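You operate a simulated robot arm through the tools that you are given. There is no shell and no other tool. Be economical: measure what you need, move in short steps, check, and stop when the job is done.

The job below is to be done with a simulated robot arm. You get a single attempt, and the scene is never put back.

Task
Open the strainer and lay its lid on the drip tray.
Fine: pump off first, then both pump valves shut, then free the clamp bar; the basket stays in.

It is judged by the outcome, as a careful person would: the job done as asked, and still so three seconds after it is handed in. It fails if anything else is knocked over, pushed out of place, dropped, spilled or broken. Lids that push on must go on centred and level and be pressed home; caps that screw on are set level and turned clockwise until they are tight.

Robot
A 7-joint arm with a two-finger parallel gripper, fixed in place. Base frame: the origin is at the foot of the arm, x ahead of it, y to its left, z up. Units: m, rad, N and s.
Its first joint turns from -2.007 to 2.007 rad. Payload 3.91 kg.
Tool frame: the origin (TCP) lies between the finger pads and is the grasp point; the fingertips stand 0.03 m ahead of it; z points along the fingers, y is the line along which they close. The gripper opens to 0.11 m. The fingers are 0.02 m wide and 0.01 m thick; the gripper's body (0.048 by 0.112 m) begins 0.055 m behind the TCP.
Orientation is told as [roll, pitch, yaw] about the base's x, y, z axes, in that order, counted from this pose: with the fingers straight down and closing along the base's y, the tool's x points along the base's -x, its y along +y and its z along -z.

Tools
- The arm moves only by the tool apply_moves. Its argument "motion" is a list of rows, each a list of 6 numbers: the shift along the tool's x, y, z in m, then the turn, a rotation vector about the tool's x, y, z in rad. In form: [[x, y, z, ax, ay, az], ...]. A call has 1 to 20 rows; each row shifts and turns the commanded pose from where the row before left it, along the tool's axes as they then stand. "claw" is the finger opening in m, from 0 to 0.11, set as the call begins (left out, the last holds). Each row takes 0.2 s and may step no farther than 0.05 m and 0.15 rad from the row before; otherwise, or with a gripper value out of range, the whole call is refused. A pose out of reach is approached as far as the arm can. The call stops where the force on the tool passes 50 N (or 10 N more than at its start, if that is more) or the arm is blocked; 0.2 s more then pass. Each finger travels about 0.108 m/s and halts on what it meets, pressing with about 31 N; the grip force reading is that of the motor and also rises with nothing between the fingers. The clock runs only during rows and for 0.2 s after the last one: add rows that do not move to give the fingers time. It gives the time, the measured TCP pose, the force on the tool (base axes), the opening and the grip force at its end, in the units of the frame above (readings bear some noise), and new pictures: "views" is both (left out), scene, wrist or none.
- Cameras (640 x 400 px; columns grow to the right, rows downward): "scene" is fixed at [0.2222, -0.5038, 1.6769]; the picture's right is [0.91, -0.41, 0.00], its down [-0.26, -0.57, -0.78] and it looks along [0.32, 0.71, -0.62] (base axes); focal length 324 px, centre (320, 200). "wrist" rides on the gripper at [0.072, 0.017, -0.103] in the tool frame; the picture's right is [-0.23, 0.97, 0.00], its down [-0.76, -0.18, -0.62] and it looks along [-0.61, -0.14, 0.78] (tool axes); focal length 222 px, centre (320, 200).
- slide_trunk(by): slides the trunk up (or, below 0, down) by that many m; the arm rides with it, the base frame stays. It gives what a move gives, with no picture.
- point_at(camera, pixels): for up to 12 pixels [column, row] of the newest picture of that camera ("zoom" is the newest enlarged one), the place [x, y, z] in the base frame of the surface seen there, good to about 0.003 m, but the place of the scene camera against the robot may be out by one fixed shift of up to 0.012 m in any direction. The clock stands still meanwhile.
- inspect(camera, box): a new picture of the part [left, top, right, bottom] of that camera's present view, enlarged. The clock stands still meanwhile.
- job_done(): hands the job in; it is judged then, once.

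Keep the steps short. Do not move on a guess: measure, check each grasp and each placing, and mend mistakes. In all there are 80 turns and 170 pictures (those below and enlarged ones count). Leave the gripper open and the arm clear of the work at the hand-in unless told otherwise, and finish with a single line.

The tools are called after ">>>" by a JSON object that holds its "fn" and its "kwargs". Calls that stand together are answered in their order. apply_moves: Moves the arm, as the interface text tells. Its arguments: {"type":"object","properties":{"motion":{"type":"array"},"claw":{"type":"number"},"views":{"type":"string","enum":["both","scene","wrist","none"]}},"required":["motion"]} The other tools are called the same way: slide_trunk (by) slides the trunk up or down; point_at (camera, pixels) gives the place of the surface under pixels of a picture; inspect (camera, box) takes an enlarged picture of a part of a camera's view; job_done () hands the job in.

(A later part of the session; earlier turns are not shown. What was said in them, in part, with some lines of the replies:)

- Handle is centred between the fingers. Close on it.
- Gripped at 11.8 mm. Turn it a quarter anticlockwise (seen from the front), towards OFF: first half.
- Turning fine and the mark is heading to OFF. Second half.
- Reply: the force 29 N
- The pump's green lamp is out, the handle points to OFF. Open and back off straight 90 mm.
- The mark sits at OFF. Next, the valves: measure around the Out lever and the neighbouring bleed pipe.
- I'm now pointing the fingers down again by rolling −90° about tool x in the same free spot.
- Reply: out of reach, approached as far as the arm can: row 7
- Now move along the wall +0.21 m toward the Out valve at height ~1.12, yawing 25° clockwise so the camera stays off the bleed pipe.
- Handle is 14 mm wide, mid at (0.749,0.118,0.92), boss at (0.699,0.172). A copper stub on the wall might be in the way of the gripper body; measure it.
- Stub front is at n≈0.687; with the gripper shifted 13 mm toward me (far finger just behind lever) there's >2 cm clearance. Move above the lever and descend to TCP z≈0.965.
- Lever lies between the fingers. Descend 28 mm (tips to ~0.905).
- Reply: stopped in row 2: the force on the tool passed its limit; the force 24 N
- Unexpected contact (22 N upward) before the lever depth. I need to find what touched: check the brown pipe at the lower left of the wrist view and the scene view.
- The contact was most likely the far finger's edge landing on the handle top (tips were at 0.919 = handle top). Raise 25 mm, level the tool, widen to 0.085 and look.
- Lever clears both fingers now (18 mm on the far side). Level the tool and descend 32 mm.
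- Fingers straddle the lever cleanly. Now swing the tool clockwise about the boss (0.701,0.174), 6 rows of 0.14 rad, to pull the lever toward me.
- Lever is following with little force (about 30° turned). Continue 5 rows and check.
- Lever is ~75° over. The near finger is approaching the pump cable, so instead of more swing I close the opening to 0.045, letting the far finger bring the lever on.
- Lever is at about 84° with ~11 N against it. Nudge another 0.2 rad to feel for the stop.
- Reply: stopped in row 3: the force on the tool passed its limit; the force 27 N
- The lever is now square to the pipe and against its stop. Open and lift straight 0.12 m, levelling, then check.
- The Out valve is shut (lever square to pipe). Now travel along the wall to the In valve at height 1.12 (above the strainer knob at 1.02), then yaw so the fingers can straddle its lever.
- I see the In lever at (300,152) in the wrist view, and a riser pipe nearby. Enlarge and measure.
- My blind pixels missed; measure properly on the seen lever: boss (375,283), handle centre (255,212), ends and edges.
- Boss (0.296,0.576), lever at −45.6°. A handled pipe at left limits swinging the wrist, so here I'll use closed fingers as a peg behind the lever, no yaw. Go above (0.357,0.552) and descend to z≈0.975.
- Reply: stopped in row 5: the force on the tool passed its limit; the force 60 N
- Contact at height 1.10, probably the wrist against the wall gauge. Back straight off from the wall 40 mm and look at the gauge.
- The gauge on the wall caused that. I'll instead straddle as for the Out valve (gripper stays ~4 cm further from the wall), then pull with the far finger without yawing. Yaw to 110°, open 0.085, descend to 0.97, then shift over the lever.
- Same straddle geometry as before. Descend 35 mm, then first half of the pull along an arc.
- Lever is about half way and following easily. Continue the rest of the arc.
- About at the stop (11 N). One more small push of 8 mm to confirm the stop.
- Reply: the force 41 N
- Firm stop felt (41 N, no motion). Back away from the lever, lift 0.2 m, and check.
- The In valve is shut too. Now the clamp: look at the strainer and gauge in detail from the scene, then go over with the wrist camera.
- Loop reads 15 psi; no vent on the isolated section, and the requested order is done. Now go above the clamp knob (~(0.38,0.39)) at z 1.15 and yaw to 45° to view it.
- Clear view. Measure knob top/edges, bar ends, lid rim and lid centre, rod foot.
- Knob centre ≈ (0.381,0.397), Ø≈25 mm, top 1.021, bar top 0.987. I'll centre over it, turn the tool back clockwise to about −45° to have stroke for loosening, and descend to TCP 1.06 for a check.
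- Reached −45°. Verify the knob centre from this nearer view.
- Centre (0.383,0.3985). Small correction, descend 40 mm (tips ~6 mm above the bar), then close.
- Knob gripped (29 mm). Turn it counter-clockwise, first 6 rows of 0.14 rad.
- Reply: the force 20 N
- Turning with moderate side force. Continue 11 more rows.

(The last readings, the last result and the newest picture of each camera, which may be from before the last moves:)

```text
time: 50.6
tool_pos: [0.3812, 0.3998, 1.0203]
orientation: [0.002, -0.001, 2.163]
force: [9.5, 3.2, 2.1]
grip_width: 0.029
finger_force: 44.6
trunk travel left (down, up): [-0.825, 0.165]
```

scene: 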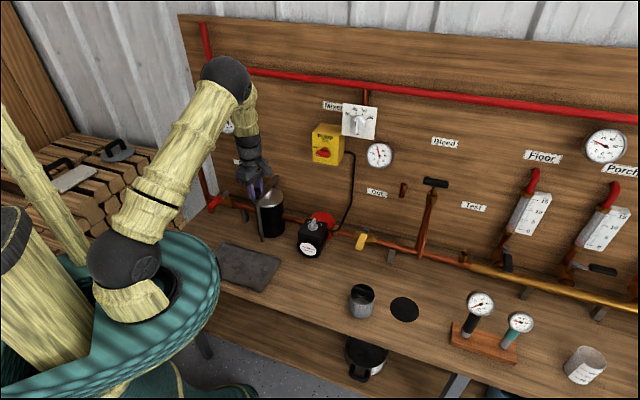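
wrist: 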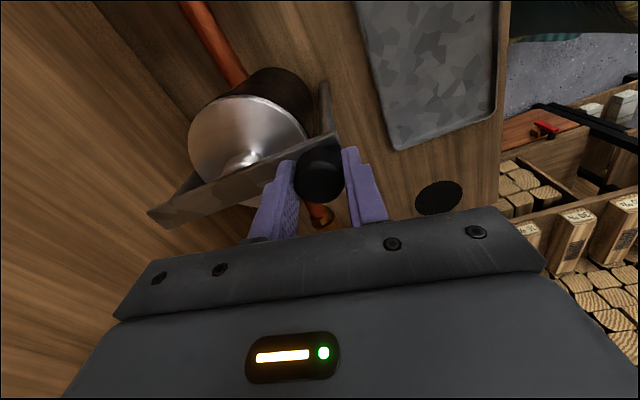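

Turned ~168°. Release and measure whether the knob rose.

>>> {"fn": "apply_moves", "kwargs": {"motion": [[0, 0, 0, 0, 0, 0], [0, 0, -0.02, 0, 0, 0], [0, 0, -0.025, 0, 0, 0]], "claw": 0.05, "views": "wrist"}}

>>> {"fn": "inspect", "kwargs": {"camera": "wrist", "box": [220, 60, 420, 210]}}

>>> {"fn": "point_at", "kwargs": {"camera": "zoom", "pixels": [[320, 240], [300, 230], [340, 250], [240, 230], [180, 270], [325, 190], [120, 120]]}}

>>> {"fn": "inspect", "kwargs": {"camera": "scene", "box": [240, 160, 300, 250]}}

```text
time: 51.5
tool_pos: [0.3816, 0.3972, 1.0665]
orientation: [0.0, 0.0, 2.161]
force: [-0.6, 0.4, 0.0]
grip_width: 0.0499
finger_force: 0.0
trunk travel left (down, up): [-0.825, 0.165]
```

wrist: 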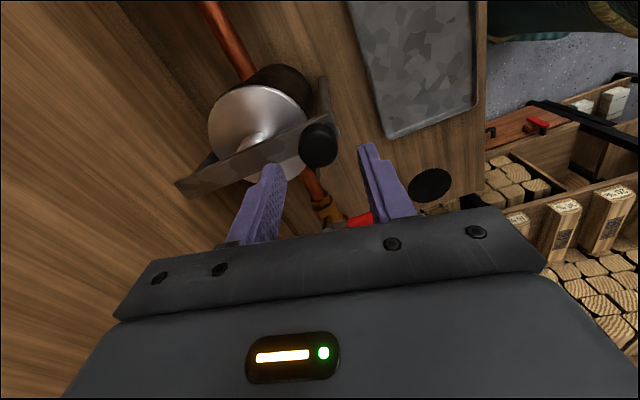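

```text
2.67 times, centred on (320, 135) of wrist
```

zoom: 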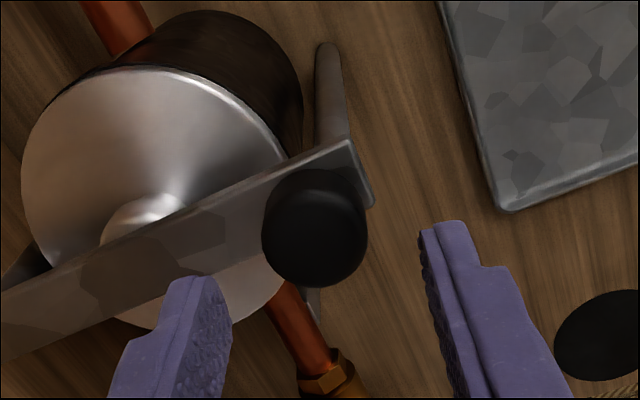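

```text
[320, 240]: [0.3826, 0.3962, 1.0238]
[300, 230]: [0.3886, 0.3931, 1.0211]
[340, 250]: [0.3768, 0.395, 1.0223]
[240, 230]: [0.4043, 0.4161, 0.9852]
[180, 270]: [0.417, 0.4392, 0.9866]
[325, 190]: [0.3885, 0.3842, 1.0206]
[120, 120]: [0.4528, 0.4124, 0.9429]
```

```text
4.44 times, centred on (270, 205) of scene
```

zoom: 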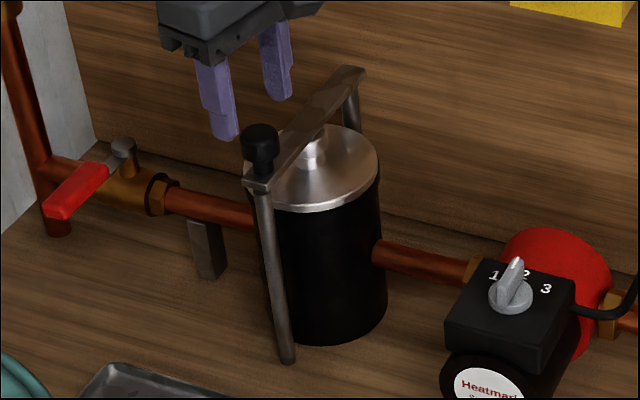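

Top ~1.022: rose maybe 1–2 mm, so it's a thread needing more turns. Rotate back clockwise (open), descending again over the knob, then grip and turn again.

>>> {"fn": "apply_moves", "kwargs": {"motion": [[0, 0, 0, 0, 0, 0.147], [0, 0, 0, 0, 0, 0.147], [0, 0, 0, 0, 0, 0.147], [0, 0, 0, 0, 0, 0.147], [0, 0, 0, 0, 0, 0.147], [0, 0, 0, 0, 0, 0.147], [0, 0, 0, 0, 0, 0.147], [0, 0, 0, 0, 0, 0.147], [0, 0, 0, 0, 0, 0.147], [0, 0, 0, 0, 0, 0.147], [0, 0, 0, 0, 0, 0.147], [0, 0, 0, 0, 0, 0.147], [0, 0, 0, 0, 0, 0.147], [0, 0, 0, 0, 0, 0.147], [0, 0, 0, 0, 0, 0.147], [0, 0, 0, 0, 0, 0.147], [0, 0, 0.011, 0, 0, 0.147], [0, 0, 0.011, 0, 0, 0.147], [0, 0, 0.011, 0, 0, 0.147], [0, 0, 0.01, 0, 0, 0.147]], "views": "none"}}

>>> {"fn": "apply_moves", "kwargs": {"motion": [[0, 0, 0, 0, 0, 0], [0, 0, 0, 0, 0, 0], [0, 0, 0, 0, 0, 0]], "claw": 0.0, "views": "wrist"}}

```text
time: 55.6
tool_pos: [0.3828, 0.3976, 1.0243]
orientation: [-0.002, 0.001, -0.782]
force: [0.1, -0.4, 0.0]
grip_width: 0.0503
finger_force: 0.1
trunk travel left (down, up): [-0.825, 0.165]
```

```text
time: 56.5
tool_pos: [0.384, 0.3982, 1.0231]
orientation: [-0.001, 0.0, -0.78]
force: [1.1, -0.3, 0.1]
grip_width: 0.029
finger_force: 44.5
trunk travel left (down, up): [-0.825, 0.165]
```

wrist: 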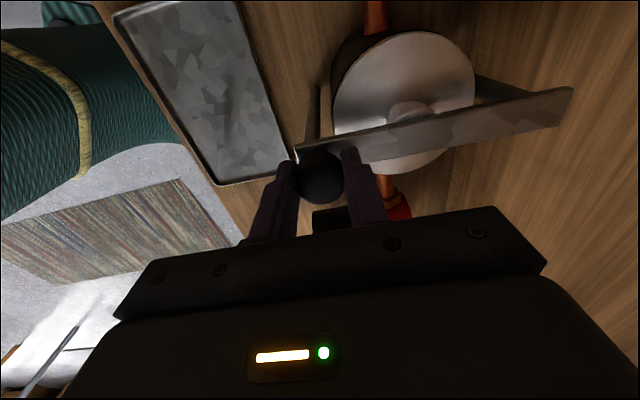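

Gripped again. Turn counter-clockwise 2.94 rad.

>>> {"fn": "apply_moves", "kwargs": {"motion": [[0, 0, 0, 0, 0, -0.147], [0, 0, 0, 0, 0, -0.147], [0, 0, 0, 0, 0, -0.147], [0, 0, 0, 0, 0, -0.147], [0, 0, 0, 0, 0, -0.147], [0, 0, 0, 0, 0, -0.147], [0, 0, 0, 0, 0, -0.147], [0, 0, 0, 0, 0, -0.147], [0, 0, 0, 0, 0, -0.147], [0, 0, 0, 0, 0, -0.147], [0, 0, 0, 0, 0, -0.147], [0, 0, 0, 0, 0, -0.147], [0, 0, 0, 0, 0, -0.147], [0, 0, 0, 0, 0, -0.147], [0, 0, 0, 0, 0, -0.147], [0, 0, 0, 0, 0, -0.147], [0, 0, 0, 0, 0, -0.147], [0, 0, 0, 0, 0, -0.147], [0, 0, 0, 0, 0, -0.147], [0, 0, 0, 0, 0, -0.147]], "views": "none"}}

>>> {"fn": "apply_moves", "kwargs": {"motion": [[0, 0, 0, 0, 0, 0], [0, 0, -0.02, 0, 0, 0], [0, 0, -0.025, 0, 0, 0]], "claw": 0.05, "views": "wrist"}}

>>> {"fn": "inspect", "kwargs": {"camera": "wrist", "box": [220, 60, 420, 210]}}

>>> {"fn": "point_at", "kwargs": {"camera": "zoom", "pixels": [[320, 240], [300, 230], [340, 250], [240, 230], [180, 270], [325, 190], [120, 120]]}}

>>> {"fn": "inspect", "kwargs": {"camera": "scene", "box": [245, 175, 285, 215]}}

```text
time: 60.6
tool_pos: [0.383, 0.3997, 1.0234]
orientation: [0.003, -0.001, 2.162]
force: [10.7, 2.7, 2.3]
grip_width: 0.0293
finger_force: 44.8
trunk travel left (down, up): [-0.825, 0.165]
```

```text
time: 61.5
tool_pos: [0.3801, 0.3994, 1.0704]
orientation: [0.002, 0.0, 2.162]
force: [0.1, -0.2, 0.2]
grip_width: 0.0502
finger_force: 0.3
trunk travel left (down, up): [-0.825, 0.165]
```

wrist: 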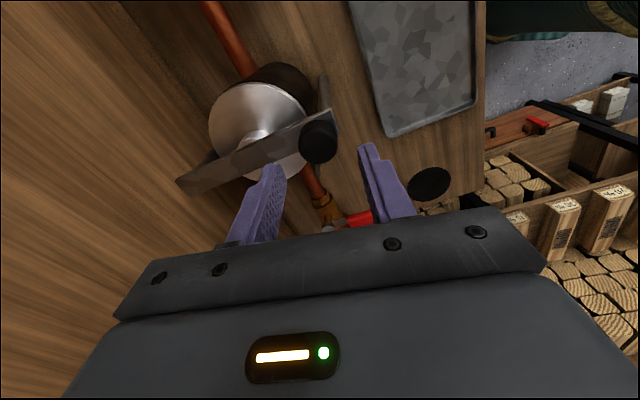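

```text
2.67 times, centred on (320, 135) of wrist
```

zoom: 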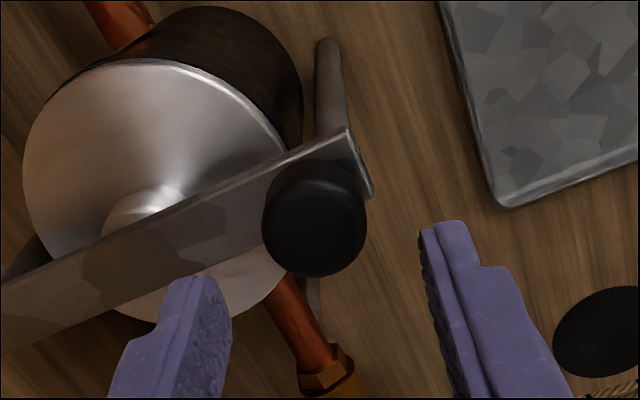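

```text
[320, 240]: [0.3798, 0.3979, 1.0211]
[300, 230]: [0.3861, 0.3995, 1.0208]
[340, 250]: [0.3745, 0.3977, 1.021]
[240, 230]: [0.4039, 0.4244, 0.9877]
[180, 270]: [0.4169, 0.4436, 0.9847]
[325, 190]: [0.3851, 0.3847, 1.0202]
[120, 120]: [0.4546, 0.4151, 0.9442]
```

```text
10.00 times, centred on (265, 195) of scene
```

zoom: 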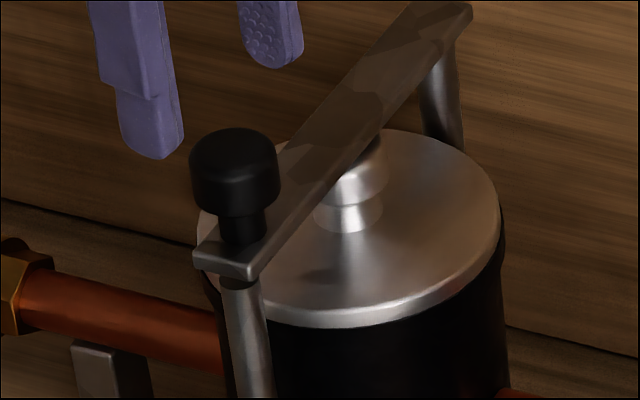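

The knob only rises nil; it looks like a plain handle on the bar, or a locking knob now loosened. I'll test gently: regrip the knob and lift 6 mm, watching force.

>>> {"fn": "apply_moves", "kwargs": {"motion": [[0.0005, -0.002, 0.02, 0, 0, 0], [0, 0, 0.026, 0, 0, 0], [0, 0, 0, 0, 0, 0]], "views": "none"}}

>>> {"fn": "apply_moves", "kwargs": {"motion": [[0, 0, 0, 0, 0, 0], [0, 0, 0, 0, 0, 0], [0, 0, -0.003, 0, 0, 0], [0, 0, -0.003, 0, 0, 0], [0, 0, 0, 0, 0, 0]], "claw": 0.0, "views": "wrist"}}

```text
time: 62.2
tool_pos: [0.3837, 0.3983, 1.0226]
orientation: [0.003, 0.001, 2.163]
force: [0.4, 0.4, -0.3]
grip_width: 0.0501
finger_force: 0.0
trunk travel left (down, up): [-0.825, 0.165]
```

```text
time: 63.5
tool_pos: [0.3815, 0.3988, 1.0277]
orientation: [0.005, 0.001, 2.161]
force: [-11.8, -11.1, -24.2]
grip_width: 0.0292
finger_force: 45.1
trunk travel left (down, up): [-0.825, 0.165]
```

wrist: 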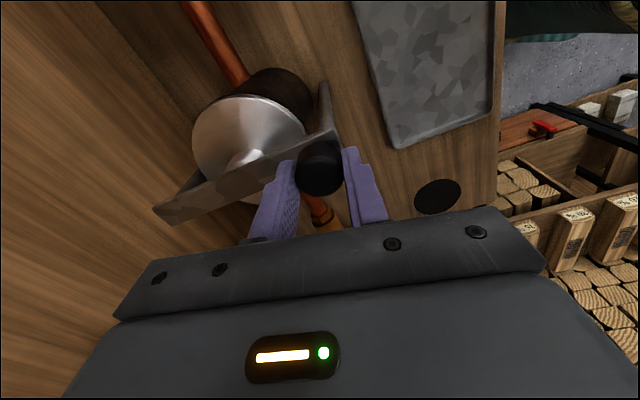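

Lifting meets 24 N after 5 mm, not free. Go back down and test sideways (pivot about the rear post): +u by 6 mm.

>>> {"fn": "apply_moves", "kwargs": {"motion": [[0, 0, 0.006, 0, 0, 0], [0.0029, -0.0006, 0, 0, 0, 0], [0.0029, -0.0006, 0, 0, 0, 0], [0, 0, 0, 0, 0, 0]], "views": "none"}}

>>> {"fn": "apply_moves", "kwargs": {"motion": [[-0.0059, 0.0012, 0, 0, 0, 0], [-0.0029, 0.0006, 0, 0, 0, 0], [-0.0029, 0.0006, 0, 0, 0, 0], [0, 0, 0, 0, 0, 0]], "views": "none"}}

```text
time: 64.5
tool_pos: [0.3877, 0.3938, 1.0252]
orientation: [-0.004, -0.004, 2.158]
force: [-7.6, -7.1, 28.8]
grip_width: 0.0291
finger_force: 44.6
trunk travel left (down, up): [-0.825, 0.165]
```

```text
time: 65.5
tool_pos: [0.3809, 0.3987, 1.0234]
orientation: [-0.003, 0.001, 2.156]
force: [11.9, -10.2, 28.2]
grip_width: 0.0291
finger_force: 45.1
trunk travel left (down, up): [-0.825, 0.165]
```

Interesting: +u moves freely (no side force), −u resists 15 N. So the bar swings about the rear post toward +u (pump side). Ease the vertical load and swing 15 mm to look.

>>> {"fn": "apply_moves", "kwargs": {"motion": [[0.0059, -0.0012, -0.002, 0, 0, 0], [0.0069, -0.0014, 0, 0, 0, 0], [0.0069, -0.0014, 0, 0, 0, 0]], "views": "wrist"}}

>>> {"fn": "inspect", "kwargs": {"camera": "scene", "box": [240, 165, 300, 250]}}

>>> {"fn": "inspect", "kwargs": {"camera": "wrist", "box": [150, 50, 400, 220]}}

```text
time: 66.2
tool_pos: [0.3935, 0.389, 1.0248]
orientation: [0.002, -0.002, 2.162]
force: [1.3, 3.5, 8.8]
grip_width: 0.029
finger_force: 45.2
trunk travel left (down, up): [-0.825, 0.165]
```

wrist: 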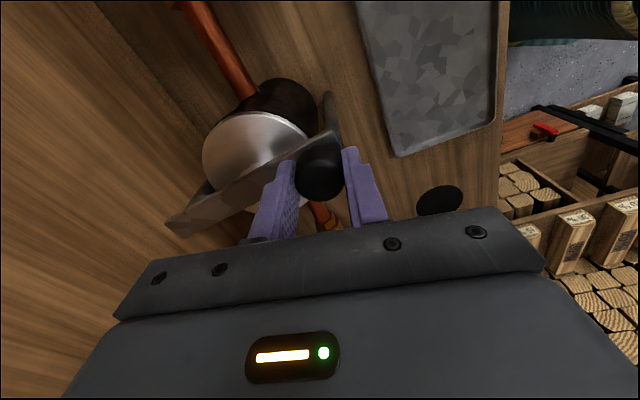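

```text
4.71 times, centred on (270, 208) of scene
```

zoom: 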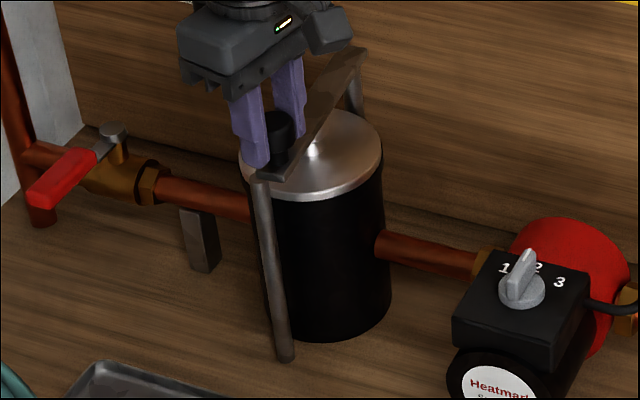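

```text
2.35 times, centred on (275, 135) of wrist
```

zoom: 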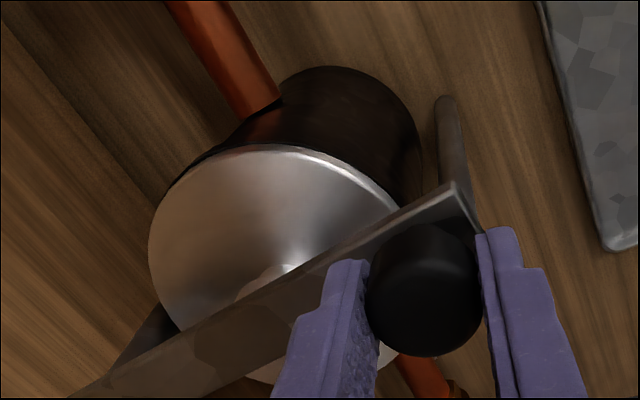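

The bar slides off the front post toward +u. Swing it by the knob (loosely caged, opening 0.034) around the rear pivot to ~45°.

>>> {"fn": "apply_moves", "kwargs": {"motion": [[0, 0, 0, 0, 0, 0], [0.0203, -0.0079, 0, 0, 0, 0], [0.0205, -0.0123, 0, 0, 0, 0], [0.0181, -0.0158, 0, 0, 0, 0], [0.0151, -0.0186, 0, 0, 0, 0]], "claw": 0.034}}

>>> {"fn": "inspect", "kwargs": {"camera": "scene", "box": [240, 150, 340, 240]}}

```text
time: 67.5
tool_pos: [0.4807, 0.3574, 1.0242]
orientation: [0.002, -0.001, 2.163]
force: [0.0, 0.8, -0.2]
grip_width: 0.0342
finger_force: 0.0
trunk travel left (down, up): [-0.825, 0.165]
```

scene: 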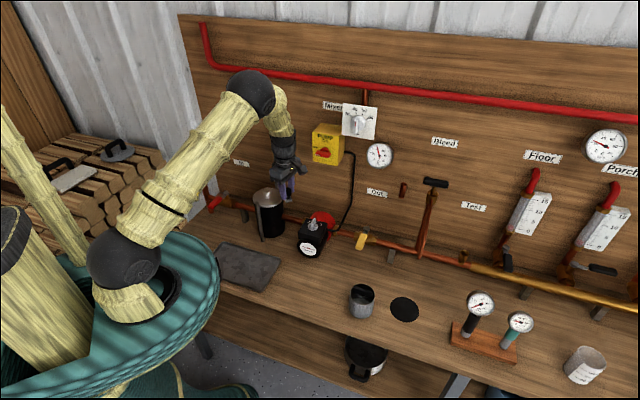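
wrist: 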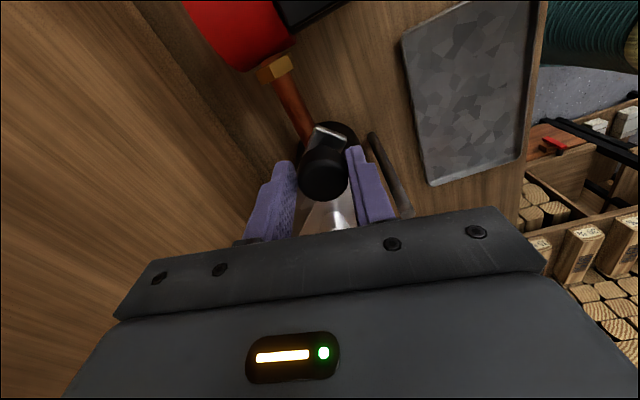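

```text
4.44 times, centred on (290, 195) of scene
```

zoom: 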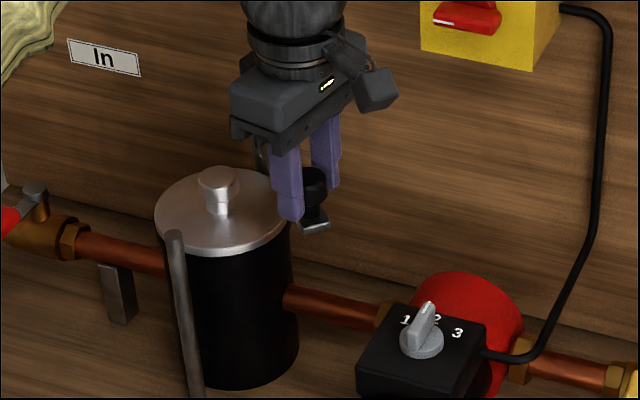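

The bar is swung clear easily. Continue to ~60° (still clear of the switch box by my numbers).

>>> {"fn": "apply_moves", "kwargs": {"motion": [[0.0086, -0.0144, 0, 0, 0, 0], [0.0075, -0.0176, 0, 0, 0, 0]]}}

>>> {"fn": "inspect", "kwargs": {"camera": "wrist", "box": [220, 60, 460, 240]}}

>>> {"fn": "inspect", "kwargs": {"camera": "scene", "box": [240, 150, 340, 240]}}

```text
time: 68.0
tool_pos: [0.5168, 0.3615, 1.0241]
orientation: [0.002, 0.0, 2.161]
force: [0.3, -0.6, 0.6]
grip_width: 0.0341
finger_force: 0.1
trunk travel left (down, up): [-0.825, 0.165]
```

scene: 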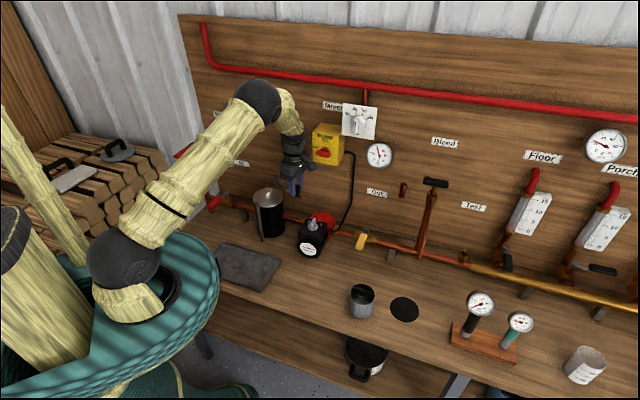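
wrist: 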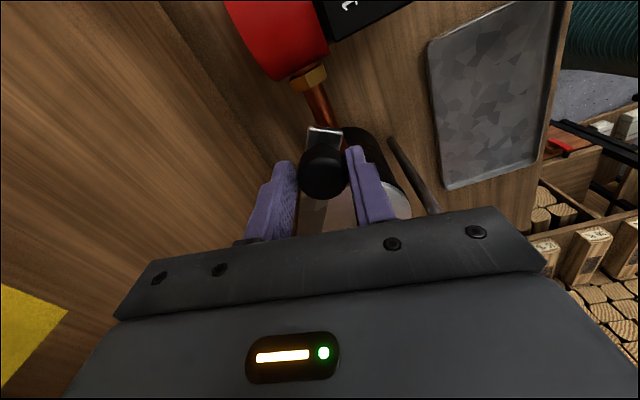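

```text
2.22 times, centred on (340, 150) of wrist
```

zoom: 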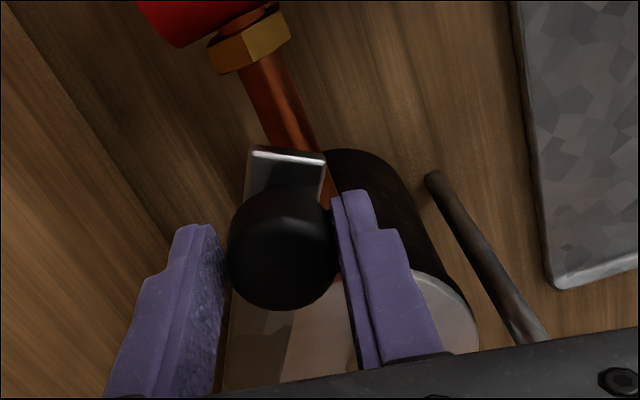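

```text
4.44 times, centred on (290, 195) of scene
```

zoom: 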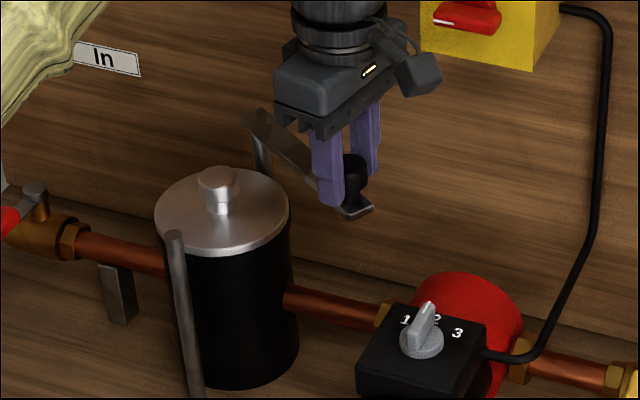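

Bar is ~60° over. To clear the lid lift with margin I'll push it ~20° more with closed fingers from the lid side. First open and lift off the knob.

>>> {"fn": "apply_moves", "kwargs": {"motion": [[0, 0, 0, 0, 0, 0], [0, 0, -0.035, 0, 0, 0], [0, 0, -0.035, 0, 0, 0]], "claw": 0.05, "views": "none"}}

>>> {"fn": "apply_moves", "kwargs": {"motion": [[-0.033, 0.005, 0, 0, 0, 0], [-0.0333, 0.0049, 0, 0, 0, 0], [0, 0, 0.03, 0, 0, 0], [0, 0, 0.03, 0, 0, 0]], "claw": 0.0}}

>>> {"fn": "inspect", "kwargs": {"camera": "wrist", "box": [220, 60, 460, 240]}}

```text
time: 68.8
tool_pos: [0.5138, 0.3605, 1.0954]
orientation: [0.002, -0.001, 2.16]
force: [0.0, 0.4, 0.9]
grip_width: 0.05
finger_force: 0.2
trunk travel left (down, up): [-0.825, 0.165]
```

```text
time: 69.8
tool_pos: [0.4707, 0.4129, 1.0351]
orientation: [0.002, 0.0, 2.161]
force: [0.3, 0.2, -0.2]
grip_width: 0.0
finger_force: 31.0
trunk travel left (down, up): [-0.825, 0.165]
```

scene: 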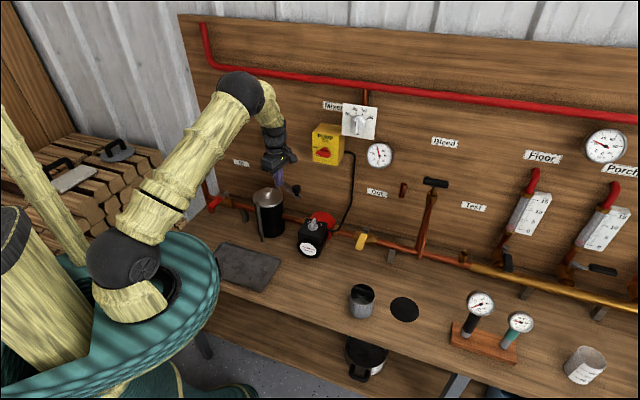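
wrist: 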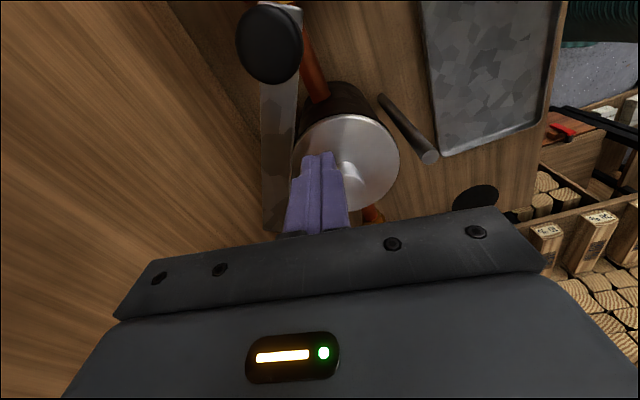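

```text
2.22 times, centred on (340, 150) of wrist
```

zoom: 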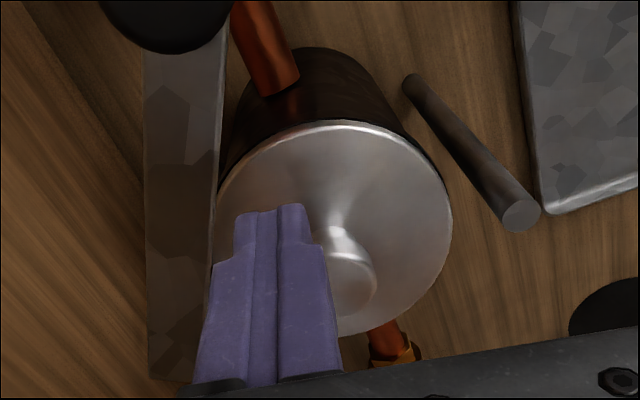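

Fingers are between bar and lid boss. Lower 40 mm (tips 0.965, above lid 0.944), and push 35 mm toward the wall/pump side.

>>> {"fn": "apply_moves", "kwargs": {"motion": [[0, 0, 0.02, 0, 0, 0], [0, 0, 0.02, 0, 0, 0], [0.004, -0.0162, 0, 0, 0, 0], [0.004, -0.0162, 0, 0, 0, 0]]}}

>>> {"fn": "inspect", "kwargs": {"camera": "wrist", "box": [220, 40, 460, 220]}}

>>> {"fn": "inspect", "kwargs": {"camera": "scene", "box": [240, 150, 340, 240]}}

```text
time: 70.8
tool_pos: [0.5026, 0.4232, 0.9947]
orientation: [0.002, 0.0, 2.162]
force: [0.0, -0.2, -0.1]
grip_width: 0.0
finger_force: 31.4
trunk travel left (down, up): [-0.825, 0.165]
```

scene: 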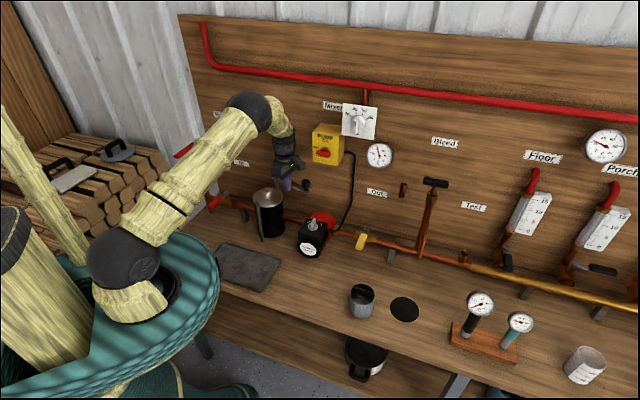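
wrist: 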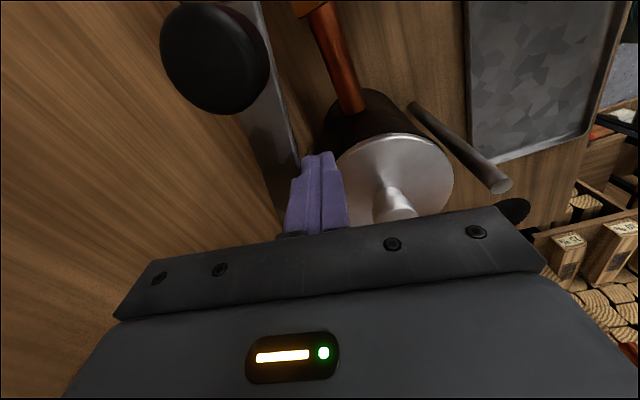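

```text
2.22 times, centred on (340, 130) of wrist
```

zoom: 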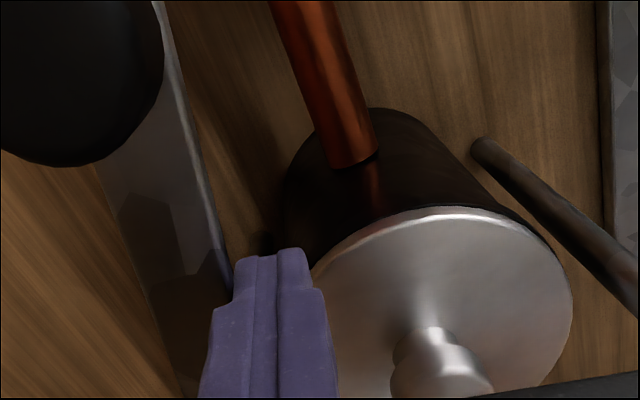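

```text
4.44 times, centred on (290, 195) of scene
```

zoom: 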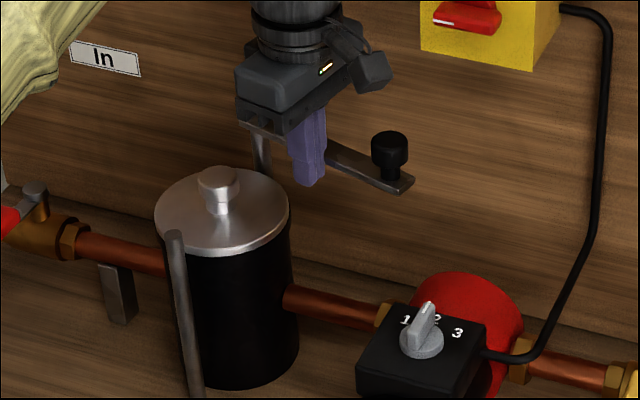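

Bar now lies nearly along the wall, fully clear of the lid. Retreat a little, lift to 1.12, go over the lid centre (0.425,0.44) and yaw to 45° to look.

>>> {"fn": "apply_moves", "kwargs": {"motion": [[0.0038, 0.0196, 0, 0, 0, 0], [0, 0, -0.04, 0, 0, 0], [0, 0, -0.045, 0, 0, 0], [0, 0, -0.045, 0, 0, 0], [-0.0308, 0.0175, 0, 0, 0, 0], [-0.0308, 0.0175, 0, 0, 0, 0], [0, 0, 0, 0, 0, 0.1377], [0, 0, 0, 0, 0, 0.1377], [0, 0, 0, 0, 0, 0.1377], [0, 0, 0, 0, 0, 0.1377], [0, 0, 0, 0, 0, 0.1377], [0, 0, 0, 0, 0, 0.1377], [0, 0, 0, 0, 0, 0.1377], [0, 0, 0, 0, 0, 0.1377], [0, 0, 0, 0, 0, 0.1377], [0, 0, 0, 0, 0, 0.1377]], "claw": 0.06, "views": "wrist"}}

>>> {"fn": "inspect", "kwargs": {"camera": "wrist", "box": [220, 60, 420, 210]}}

```text
time: 74.2
tool_pos: [0.4242, 0.4421, 1.1238]
orientation: [0.0, 0.001, 0.782]
force: [0.3, -0.7, 0.5]
grip_width: 0.0599
finger_force: 0.1
trunk travel left (down, up): [-0.825, 0.165]
```

wrist: 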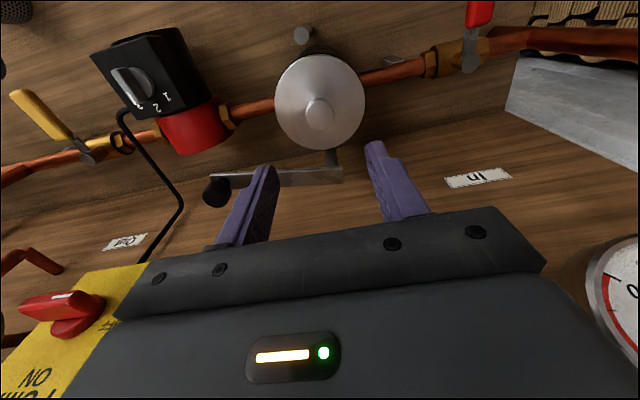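

```text
2.67 times, centred on (320, 135) of wrist
```

zoom: 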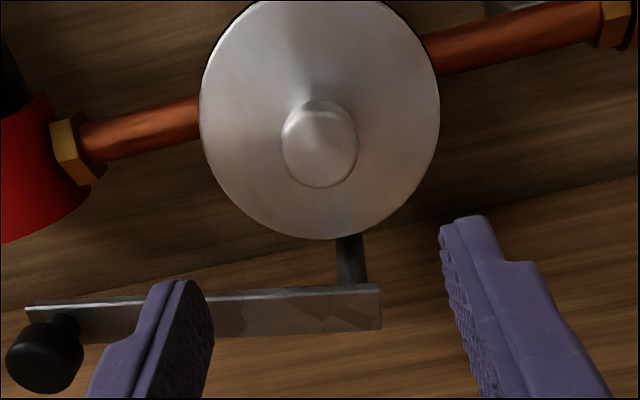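

Lid and boss are fully exposed. Measure boss edges, lid rim.

>>> {"fn": "point_at", "kwargs": {"camera": "zoom", "pixels": [[320, 150], [288, 150], [353, 150], [320, 182], [320, 118], [318, 103], [210, 130], [432, 130], [325, 228], [320, 215], [230, 300], [370, 300]]}}

>>> {"fn": "point_at", "kwargs": {"camera": "scene", "pixels": [[226, 244], [280, 258], [215, 262], [240, 255], [262, 268], [268, 290], [235, 282], [250, 270], [263, 182]]}}

```text
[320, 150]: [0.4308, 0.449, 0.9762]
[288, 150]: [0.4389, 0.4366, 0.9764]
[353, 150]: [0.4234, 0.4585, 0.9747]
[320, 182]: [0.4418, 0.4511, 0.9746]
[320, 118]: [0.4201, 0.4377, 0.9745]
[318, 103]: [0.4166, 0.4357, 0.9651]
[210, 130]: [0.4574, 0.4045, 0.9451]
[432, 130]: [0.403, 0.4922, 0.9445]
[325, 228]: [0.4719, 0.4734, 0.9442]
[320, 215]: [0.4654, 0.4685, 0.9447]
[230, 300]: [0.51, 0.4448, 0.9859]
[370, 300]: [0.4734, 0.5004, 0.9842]
```

```text
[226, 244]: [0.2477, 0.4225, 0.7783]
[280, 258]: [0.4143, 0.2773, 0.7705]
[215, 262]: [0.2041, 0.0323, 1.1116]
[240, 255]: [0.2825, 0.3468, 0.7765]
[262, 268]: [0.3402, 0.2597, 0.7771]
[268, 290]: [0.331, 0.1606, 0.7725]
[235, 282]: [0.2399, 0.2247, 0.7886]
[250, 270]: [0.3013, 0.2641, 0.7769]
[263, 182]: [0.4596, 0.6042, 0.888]
```

Boss centre (0.431,0.446), Ø≈28 mm, top 0.976, lid top 0.945. Align, descend to TCP 0.982 (tips 7 mm above the lid), then grip.

>>> {"fn": "apply_moves", "kwargs": {"motion": [[-0.0076, -0.0021, 0.03, 0, 0, 0], [0, 0, 0.04, 0, 0, 0], [0, 0, 0.04, 0, 0, 0], [0, 0, 0.032, 0, 0, 0], [0, 0, 0, 0, 0, 0]], "views": "wrist"}}

>>> {"fn": "apply_moves", "kwargs": {"motion": [[0, 0, 0, 0, 0, 0], [0, 0, 0, 0, 0, 0], [0, 0, 0, 0, 0, 0]], "claw": 0.0, "views": "wrist"}}

```text
time: 75.5
tool_pos: [0.43, 0.4462, 0.9821]
orientation: [-0.001, 0.0, 0.783]
force: [-0.4, -0.2, -0.5]
grip_width: 0.0601
finger_force: 0.0
trunk travel left (down, up): [-0.825, 0.165]
```

wrist: 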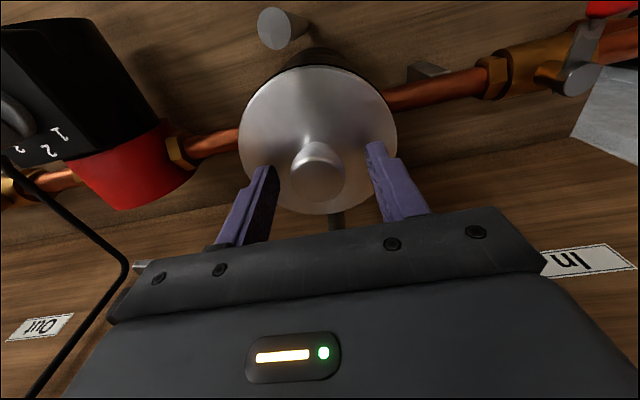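

```text
time: 76.2
tool_pos: [0.4297, 0.4466, 0.9828]
orientation: [-0.002, 0.003, 0.784]
force: [0.6, -0.9, 0.4]
grip_width: 0.0333
finger_force: 31.1
trunk travel left (down, up): [-0.825, 0.165]
```

wrist: 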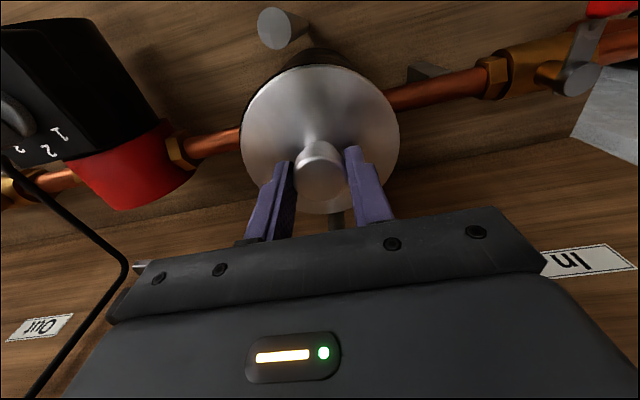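

Gripped at 33 mm on the boss. Lift straight 15 mm slowly and check.

>>> {"fn": "apply_moves", "kwargs": {"motion": [[0, 0, -0.004, 0, 0, 0], [0, 0, -0.004, 0, 0, 0], [0, 0, -0.004, 0, 0, 0], [0, 0, -0.004, 0, 0, 0]], "views": "wrist"}}

>>> {"fn": "inspect", "kwargs": {"camera": "scene", "box": [240, 165, 310, 225]}}

```text
time: 77.2
tool_pos: [0.4322, 0.4452, 0.9988]
orientation: [0.0, 0.002, 0.785]
force: [0.6, -0.2, -2.7]
grip_width: 0.0331
finger_force: 30.7
trunk travel left (down, up): [-0.825, 0.165]
```

wrist: 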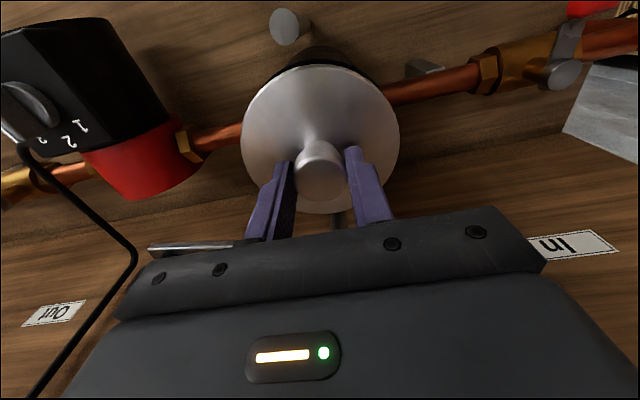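

```text
6.67 times, centred on (275, 195) of scene
```

zoom: 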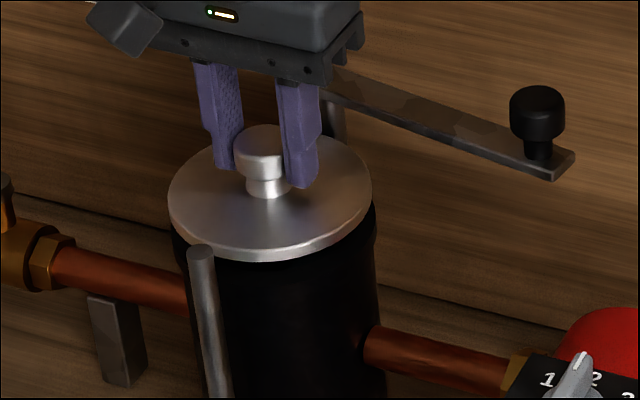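

The lid is rising (2.7 N weight), level. Lift another 75 mm and check that the basket stayed.

>>> {"fn": "apply_moves", "kwargs": {"motion": [[0, 0, -0.012, 0, 0, 0], [0, 0, -0.015, 0, 0, 0], [0, 0, -0.016, 0, 0, 0], [0, 0, -0.016, 0, 0, 0], [0, 0, -0.016, 0, 0, 0]], "views": "wrist"}}

>>> {"fn": "inspect", "kwargs": {"camera": "scene", "box": [240, 145, 310, 225]}}

```text
time: 78.5
tool_pos: [0.4306, 0.4433, 1.0711]
orientation: [0.001, 0.002, 0.784]
force: [0.2, 0.6, -1.9]
grip_width: 0.0331
finger_force: 31.3
trunk travel left (down, up): [-0.825, 0.165]
```

wrist: 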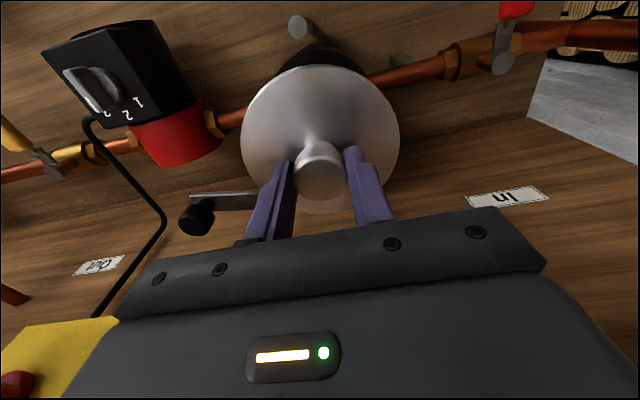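

```text
5.00 times, centred on (275, 185) of scene
```

zoom: 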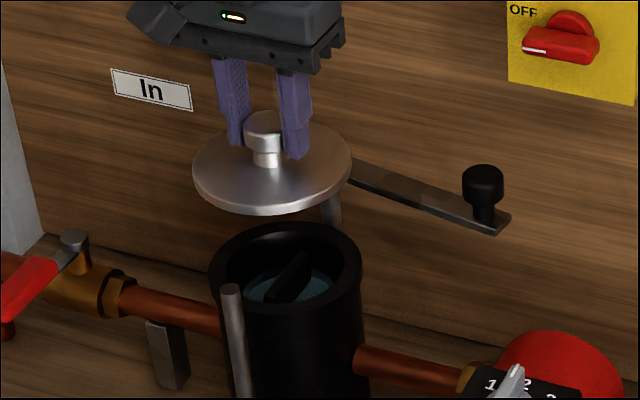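

The lid is a flat disc, basket with handle remains in the can, water undisturbed. Carry the lid straight back 0.213 m over the tray centre (~(0.286,0.286)) at this height.

>>> {"fn": "apply_moves", "kwargs": {"motion": [[0.0305, -0.0013, 0, 0, 0, 0], [0.0305, -0.0013, 0, 0, 0, 0], [0.0305, -0.0013, 0, 0, 0, 0], [0.0305, -0.0013, 0, 0, 0, 0], [0.0305, -0.0013, 0, 0, 0, 0], [0.0305, -0.0013, 0, 0, 0, 0], [0.0305, -0.0012, 0, 0, 0, 0], [0, 0, 0, 0, 0, 0]]}}

>>> {"fn": "inspect", "kwargs": {"camera": "scene", "box": [190, 180, 310, 300]}}

```text
time: 80.2
tool_pos: [0.2872, 0.2894, 1.0744]
orientation: [0.0, 0.001, 0.784]
force: [0.4, -0.5, -2.5]
grip_width: 0.0331
finger_force: 31.5
trunk travel left (down, up): [-0.825, 0.165]
```

scene: 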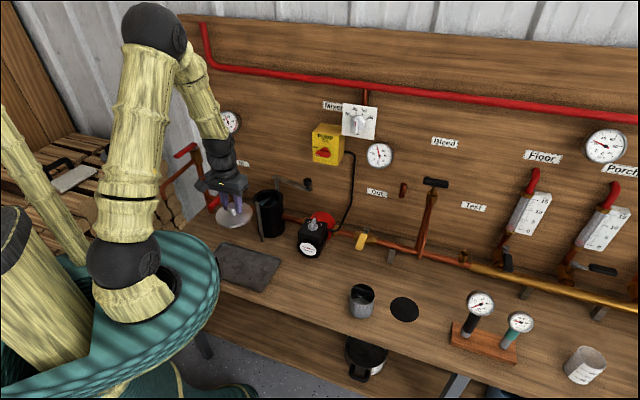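
wrist: 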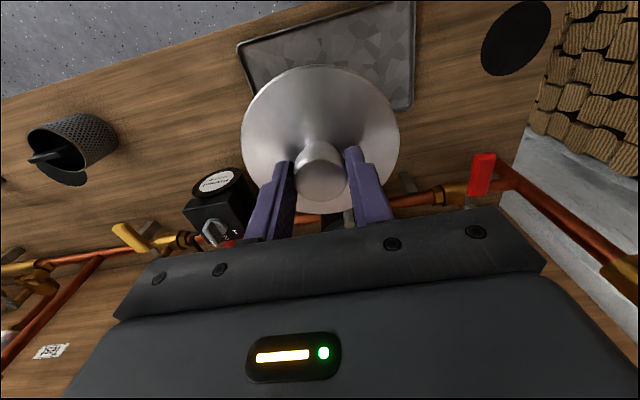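

```text
3.33 times, centred on (250, 240) of scene
```

zoom: 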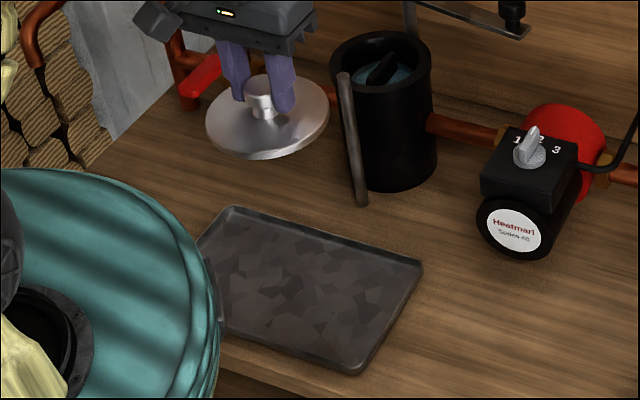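

Measure the tray corners with both cameras to set the placing point.

>>> {"fn": "point_at", "kwargs": {"camera": "wrist", "pixels": [[241, 47], [413, 4], [410, 106], [252, 85], [340, 50], [390, 70], [270, 70]]}}

>>> {"fn": "point_at", "kwargs": {"camera": "zoom", "pixels": [[233, 212], [416, 268], [356, 368], [222, 325], [300, 290], [260, 240], [385, 280]]}}

```text
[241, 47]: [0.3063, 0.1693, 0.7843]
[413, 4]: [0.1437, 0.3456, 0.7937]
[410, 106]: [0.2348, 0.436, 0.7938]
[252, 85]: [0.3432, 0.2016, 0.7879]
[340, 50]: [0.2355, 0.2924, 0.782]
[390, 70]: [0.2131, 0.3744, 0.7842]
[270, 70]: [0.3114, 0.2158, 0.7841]
```

```text
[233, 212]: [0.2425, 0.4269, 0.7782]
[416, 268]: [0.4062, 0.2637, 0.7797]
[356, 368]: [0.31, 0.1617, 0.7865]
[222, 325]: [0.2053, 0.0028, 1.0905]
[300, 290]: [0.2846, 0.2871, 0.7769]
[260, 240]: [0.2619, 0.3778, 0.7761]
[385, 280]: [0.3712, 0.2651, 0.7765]
```

Tray centre ≈ (0.271,0.303), floor 0.783, rim 0.794. Shift 20 mm to (0.275,0.305) and descend to TCP ≈ 0.86 (lid underside ≈ 0.815).

>>> {"fn": "apply_moves", "kwargs": {"motion": [[-0.0024, 0.0197, 0, 0, 0, 0], [0, 0, 0.036, 0, 0, 0], [0, 0, 0.036, 0, 0, 0], [0, 0, 0.036, 0, 0, 0], [0, 0, 0.036, 0, 0, 0], [0, 0, 0.036, 0, 0, 0], [0, 0, 0.034, 0, 0, 0], [0, 0, 0, 0, 0, 0]]}}

>>> {"fn": "inspect", "kwargs": {"camera": "scene", "box": [190, 200, 310, 300]}}

```text
time: 82.0
tool_pos: [0.2765, 0.3047, 0.8592]
orientation: [-0.001, 0.0, 0.784]
force: [-0.3, -0.6, -2.0]
grip_width: 0.0331
finger_force: 30.7
trunk travel left (down, up): [-0.825, 0.165]
```

scene: 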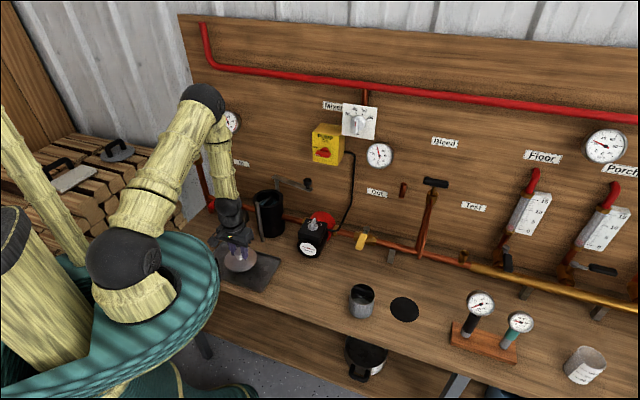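
wrist: 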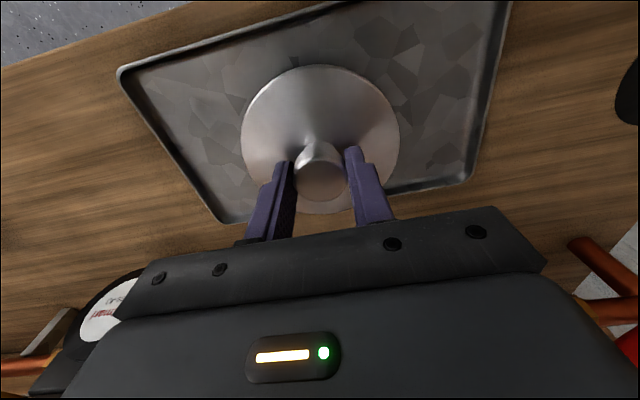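

```text
4.00 times, centred on (250, 250) of scene
```

zoom: 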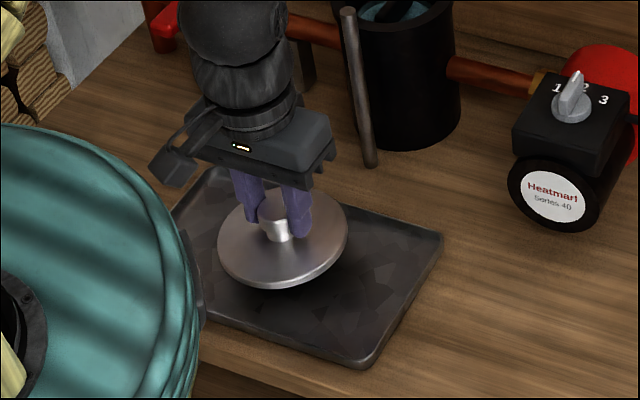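

Lid is centred above the tray. Lower 26 mm, then in 2–3 mm steps watching for contact.

>>> {"fn": "apply_moves", "kwargs": {"motion": [[0, 0, 0.01, 0, 0, 0], [0, 0, 0.01, 0, 0, 0], [0, 0, 0.006, 0, 0, 0], [0, 0, 0, 0, 0, 0]], "views": "none"}}

>>> {"fn": "apply_moves", "kwargs": {"motion": [[0, 0, 0.002, 0, 0, 0], [0, 0, 0.002, 0, 0, 0], [0, 0, 0, 0, 0, 0]], "views": "wrist"}}

>>> {"fn": "inspect", "kwargs": {"camera": "scene", "box": [210, 225, 290, 295]}}

```text
time: 83.0
tool_pos: [0.2761, 0.3031, 0.8351]
orientation: [0.001, -0.002, 0.784]
force: [2.0, 0.6, 19.8]
grip_width: 0.0332
finger_force: 31.1
trunk travel left (down, up): [-0.825, 0.165]
```

```text
time: 83.7
tool_pos: [0.2755, 0.3046, 0.8328]
orientation: [-0.001, -0.006, 0.782]
force: [-2.2, -4.6, 29.9]
grip_width: 0.0332
finger_force: 31.3
trunk travel left (down, up): [-0.825, 0.165]
stopped in row 3: the force on the tool passed its limit (the readings are from after the stop); the commanded pose is now the measured one
```

wrist: 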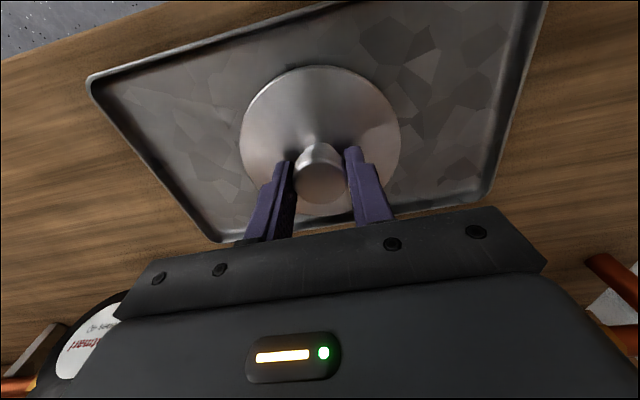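

```text
5.71 times, centred on (250, 260) of scene
```

zoom: 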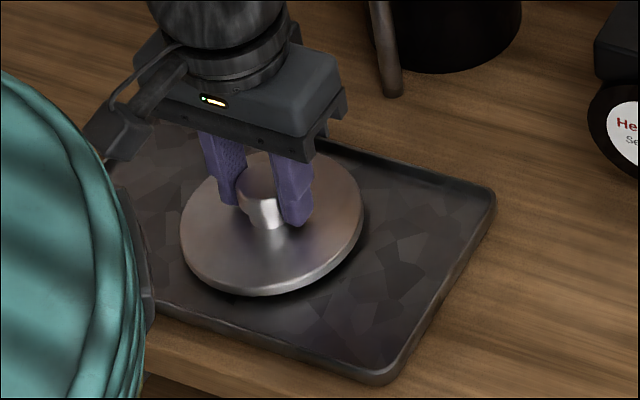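

Contact made (lid rests on the tray). Ease the load by 2 mm, then open.

>>> {"fn": "apply_moves", "kwargs": {"motion": [[0, 0, -0.002, 0, 0, 0], [0, 0, 0, 0, 0, 0]], "views": "none"}}

>>> {"fn": "apply_moves", "kwargs": {"motion": [[0, 0, 0, 0, 0, 0], [0, 0, 0, 0, 0, 0], [0, 0, -0.02, 0, 0, 0], [0, 0, -0.04, 0, 0, 0], [0, 0, -0.045, 0, 0, 0], [0, 0, -0.045, 0, 0, 0], [0, 0, -0.045, 0, 0, 0], [0, 0, -0.045, 0, 0, 0]], "claw": 0.07}}

>>> {"fn": "inspect", "kwargs": {"camera": "scene", "box": [190, 170, 330, 300]}}

>>> {"fn": "inspect", "kwargs": {"camera": "wrist", "box": [200, 0, 460, 180]}}

```text
time: 84.3
tool_pos: [0.2768, 0.3043, 0.8341]
orientation: [-0.001, -0.003, 0.78]
force: [-0.8, -5.4, 13.0]
grip_width: 0.033
finger_force: 31.3
trunk travel left (down, up): [-0.825, 0.165]
```

```text
time: 86.1
tool_pos: [0.2761, 0.3043, 1.0763]
orientation: [0.0, -0.004, 0.784]
force: [-0.7, -0.8, -0.4]
grip_width: 0.0702
finger_force: 0.0
trunk travel left (down, up): [-0.825, 0.165]
```

scene: 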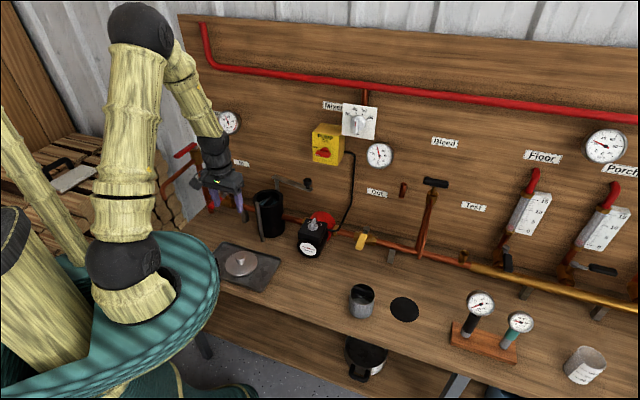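
wrist: 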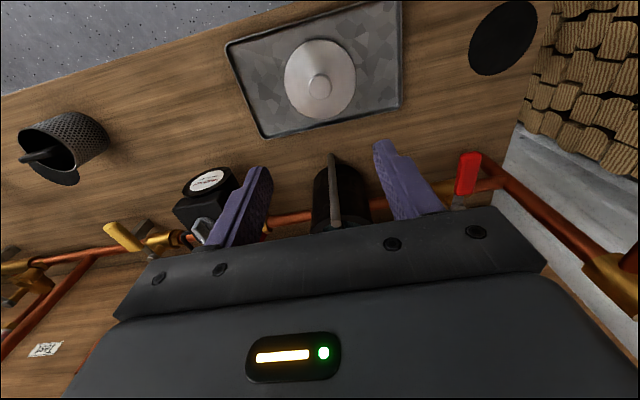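

```text
3.08 times, centred on (260, 235) of scene
```

zoom: 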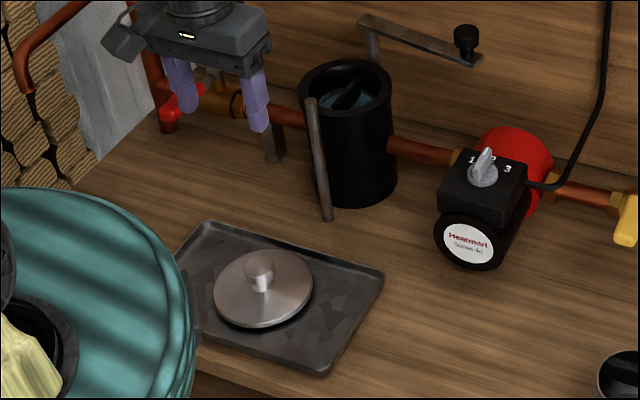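

```text
2.22 times, centred on (330, 90) of wrist
```

zoom: 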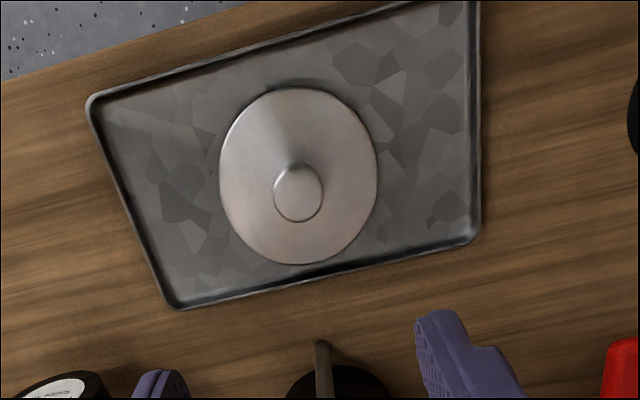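

The lid lies flat in the tray, the basket is still in the can, the pump is off, both levers are square to their pipes, and the gripper is open and clear. I'm handing it in.

>>> {"fn": "job_done", "kwargs": {}}

```text
The job is handed in.
```

The strainer is open and its lid lies flat on the drip tray, with the pump off, both pump valves shut, the clamp bar swung clear and the basket still in; on the way the wrist once bumped the wall near the loop pressure gauge (about 50 N), which still looked in place afterwards.
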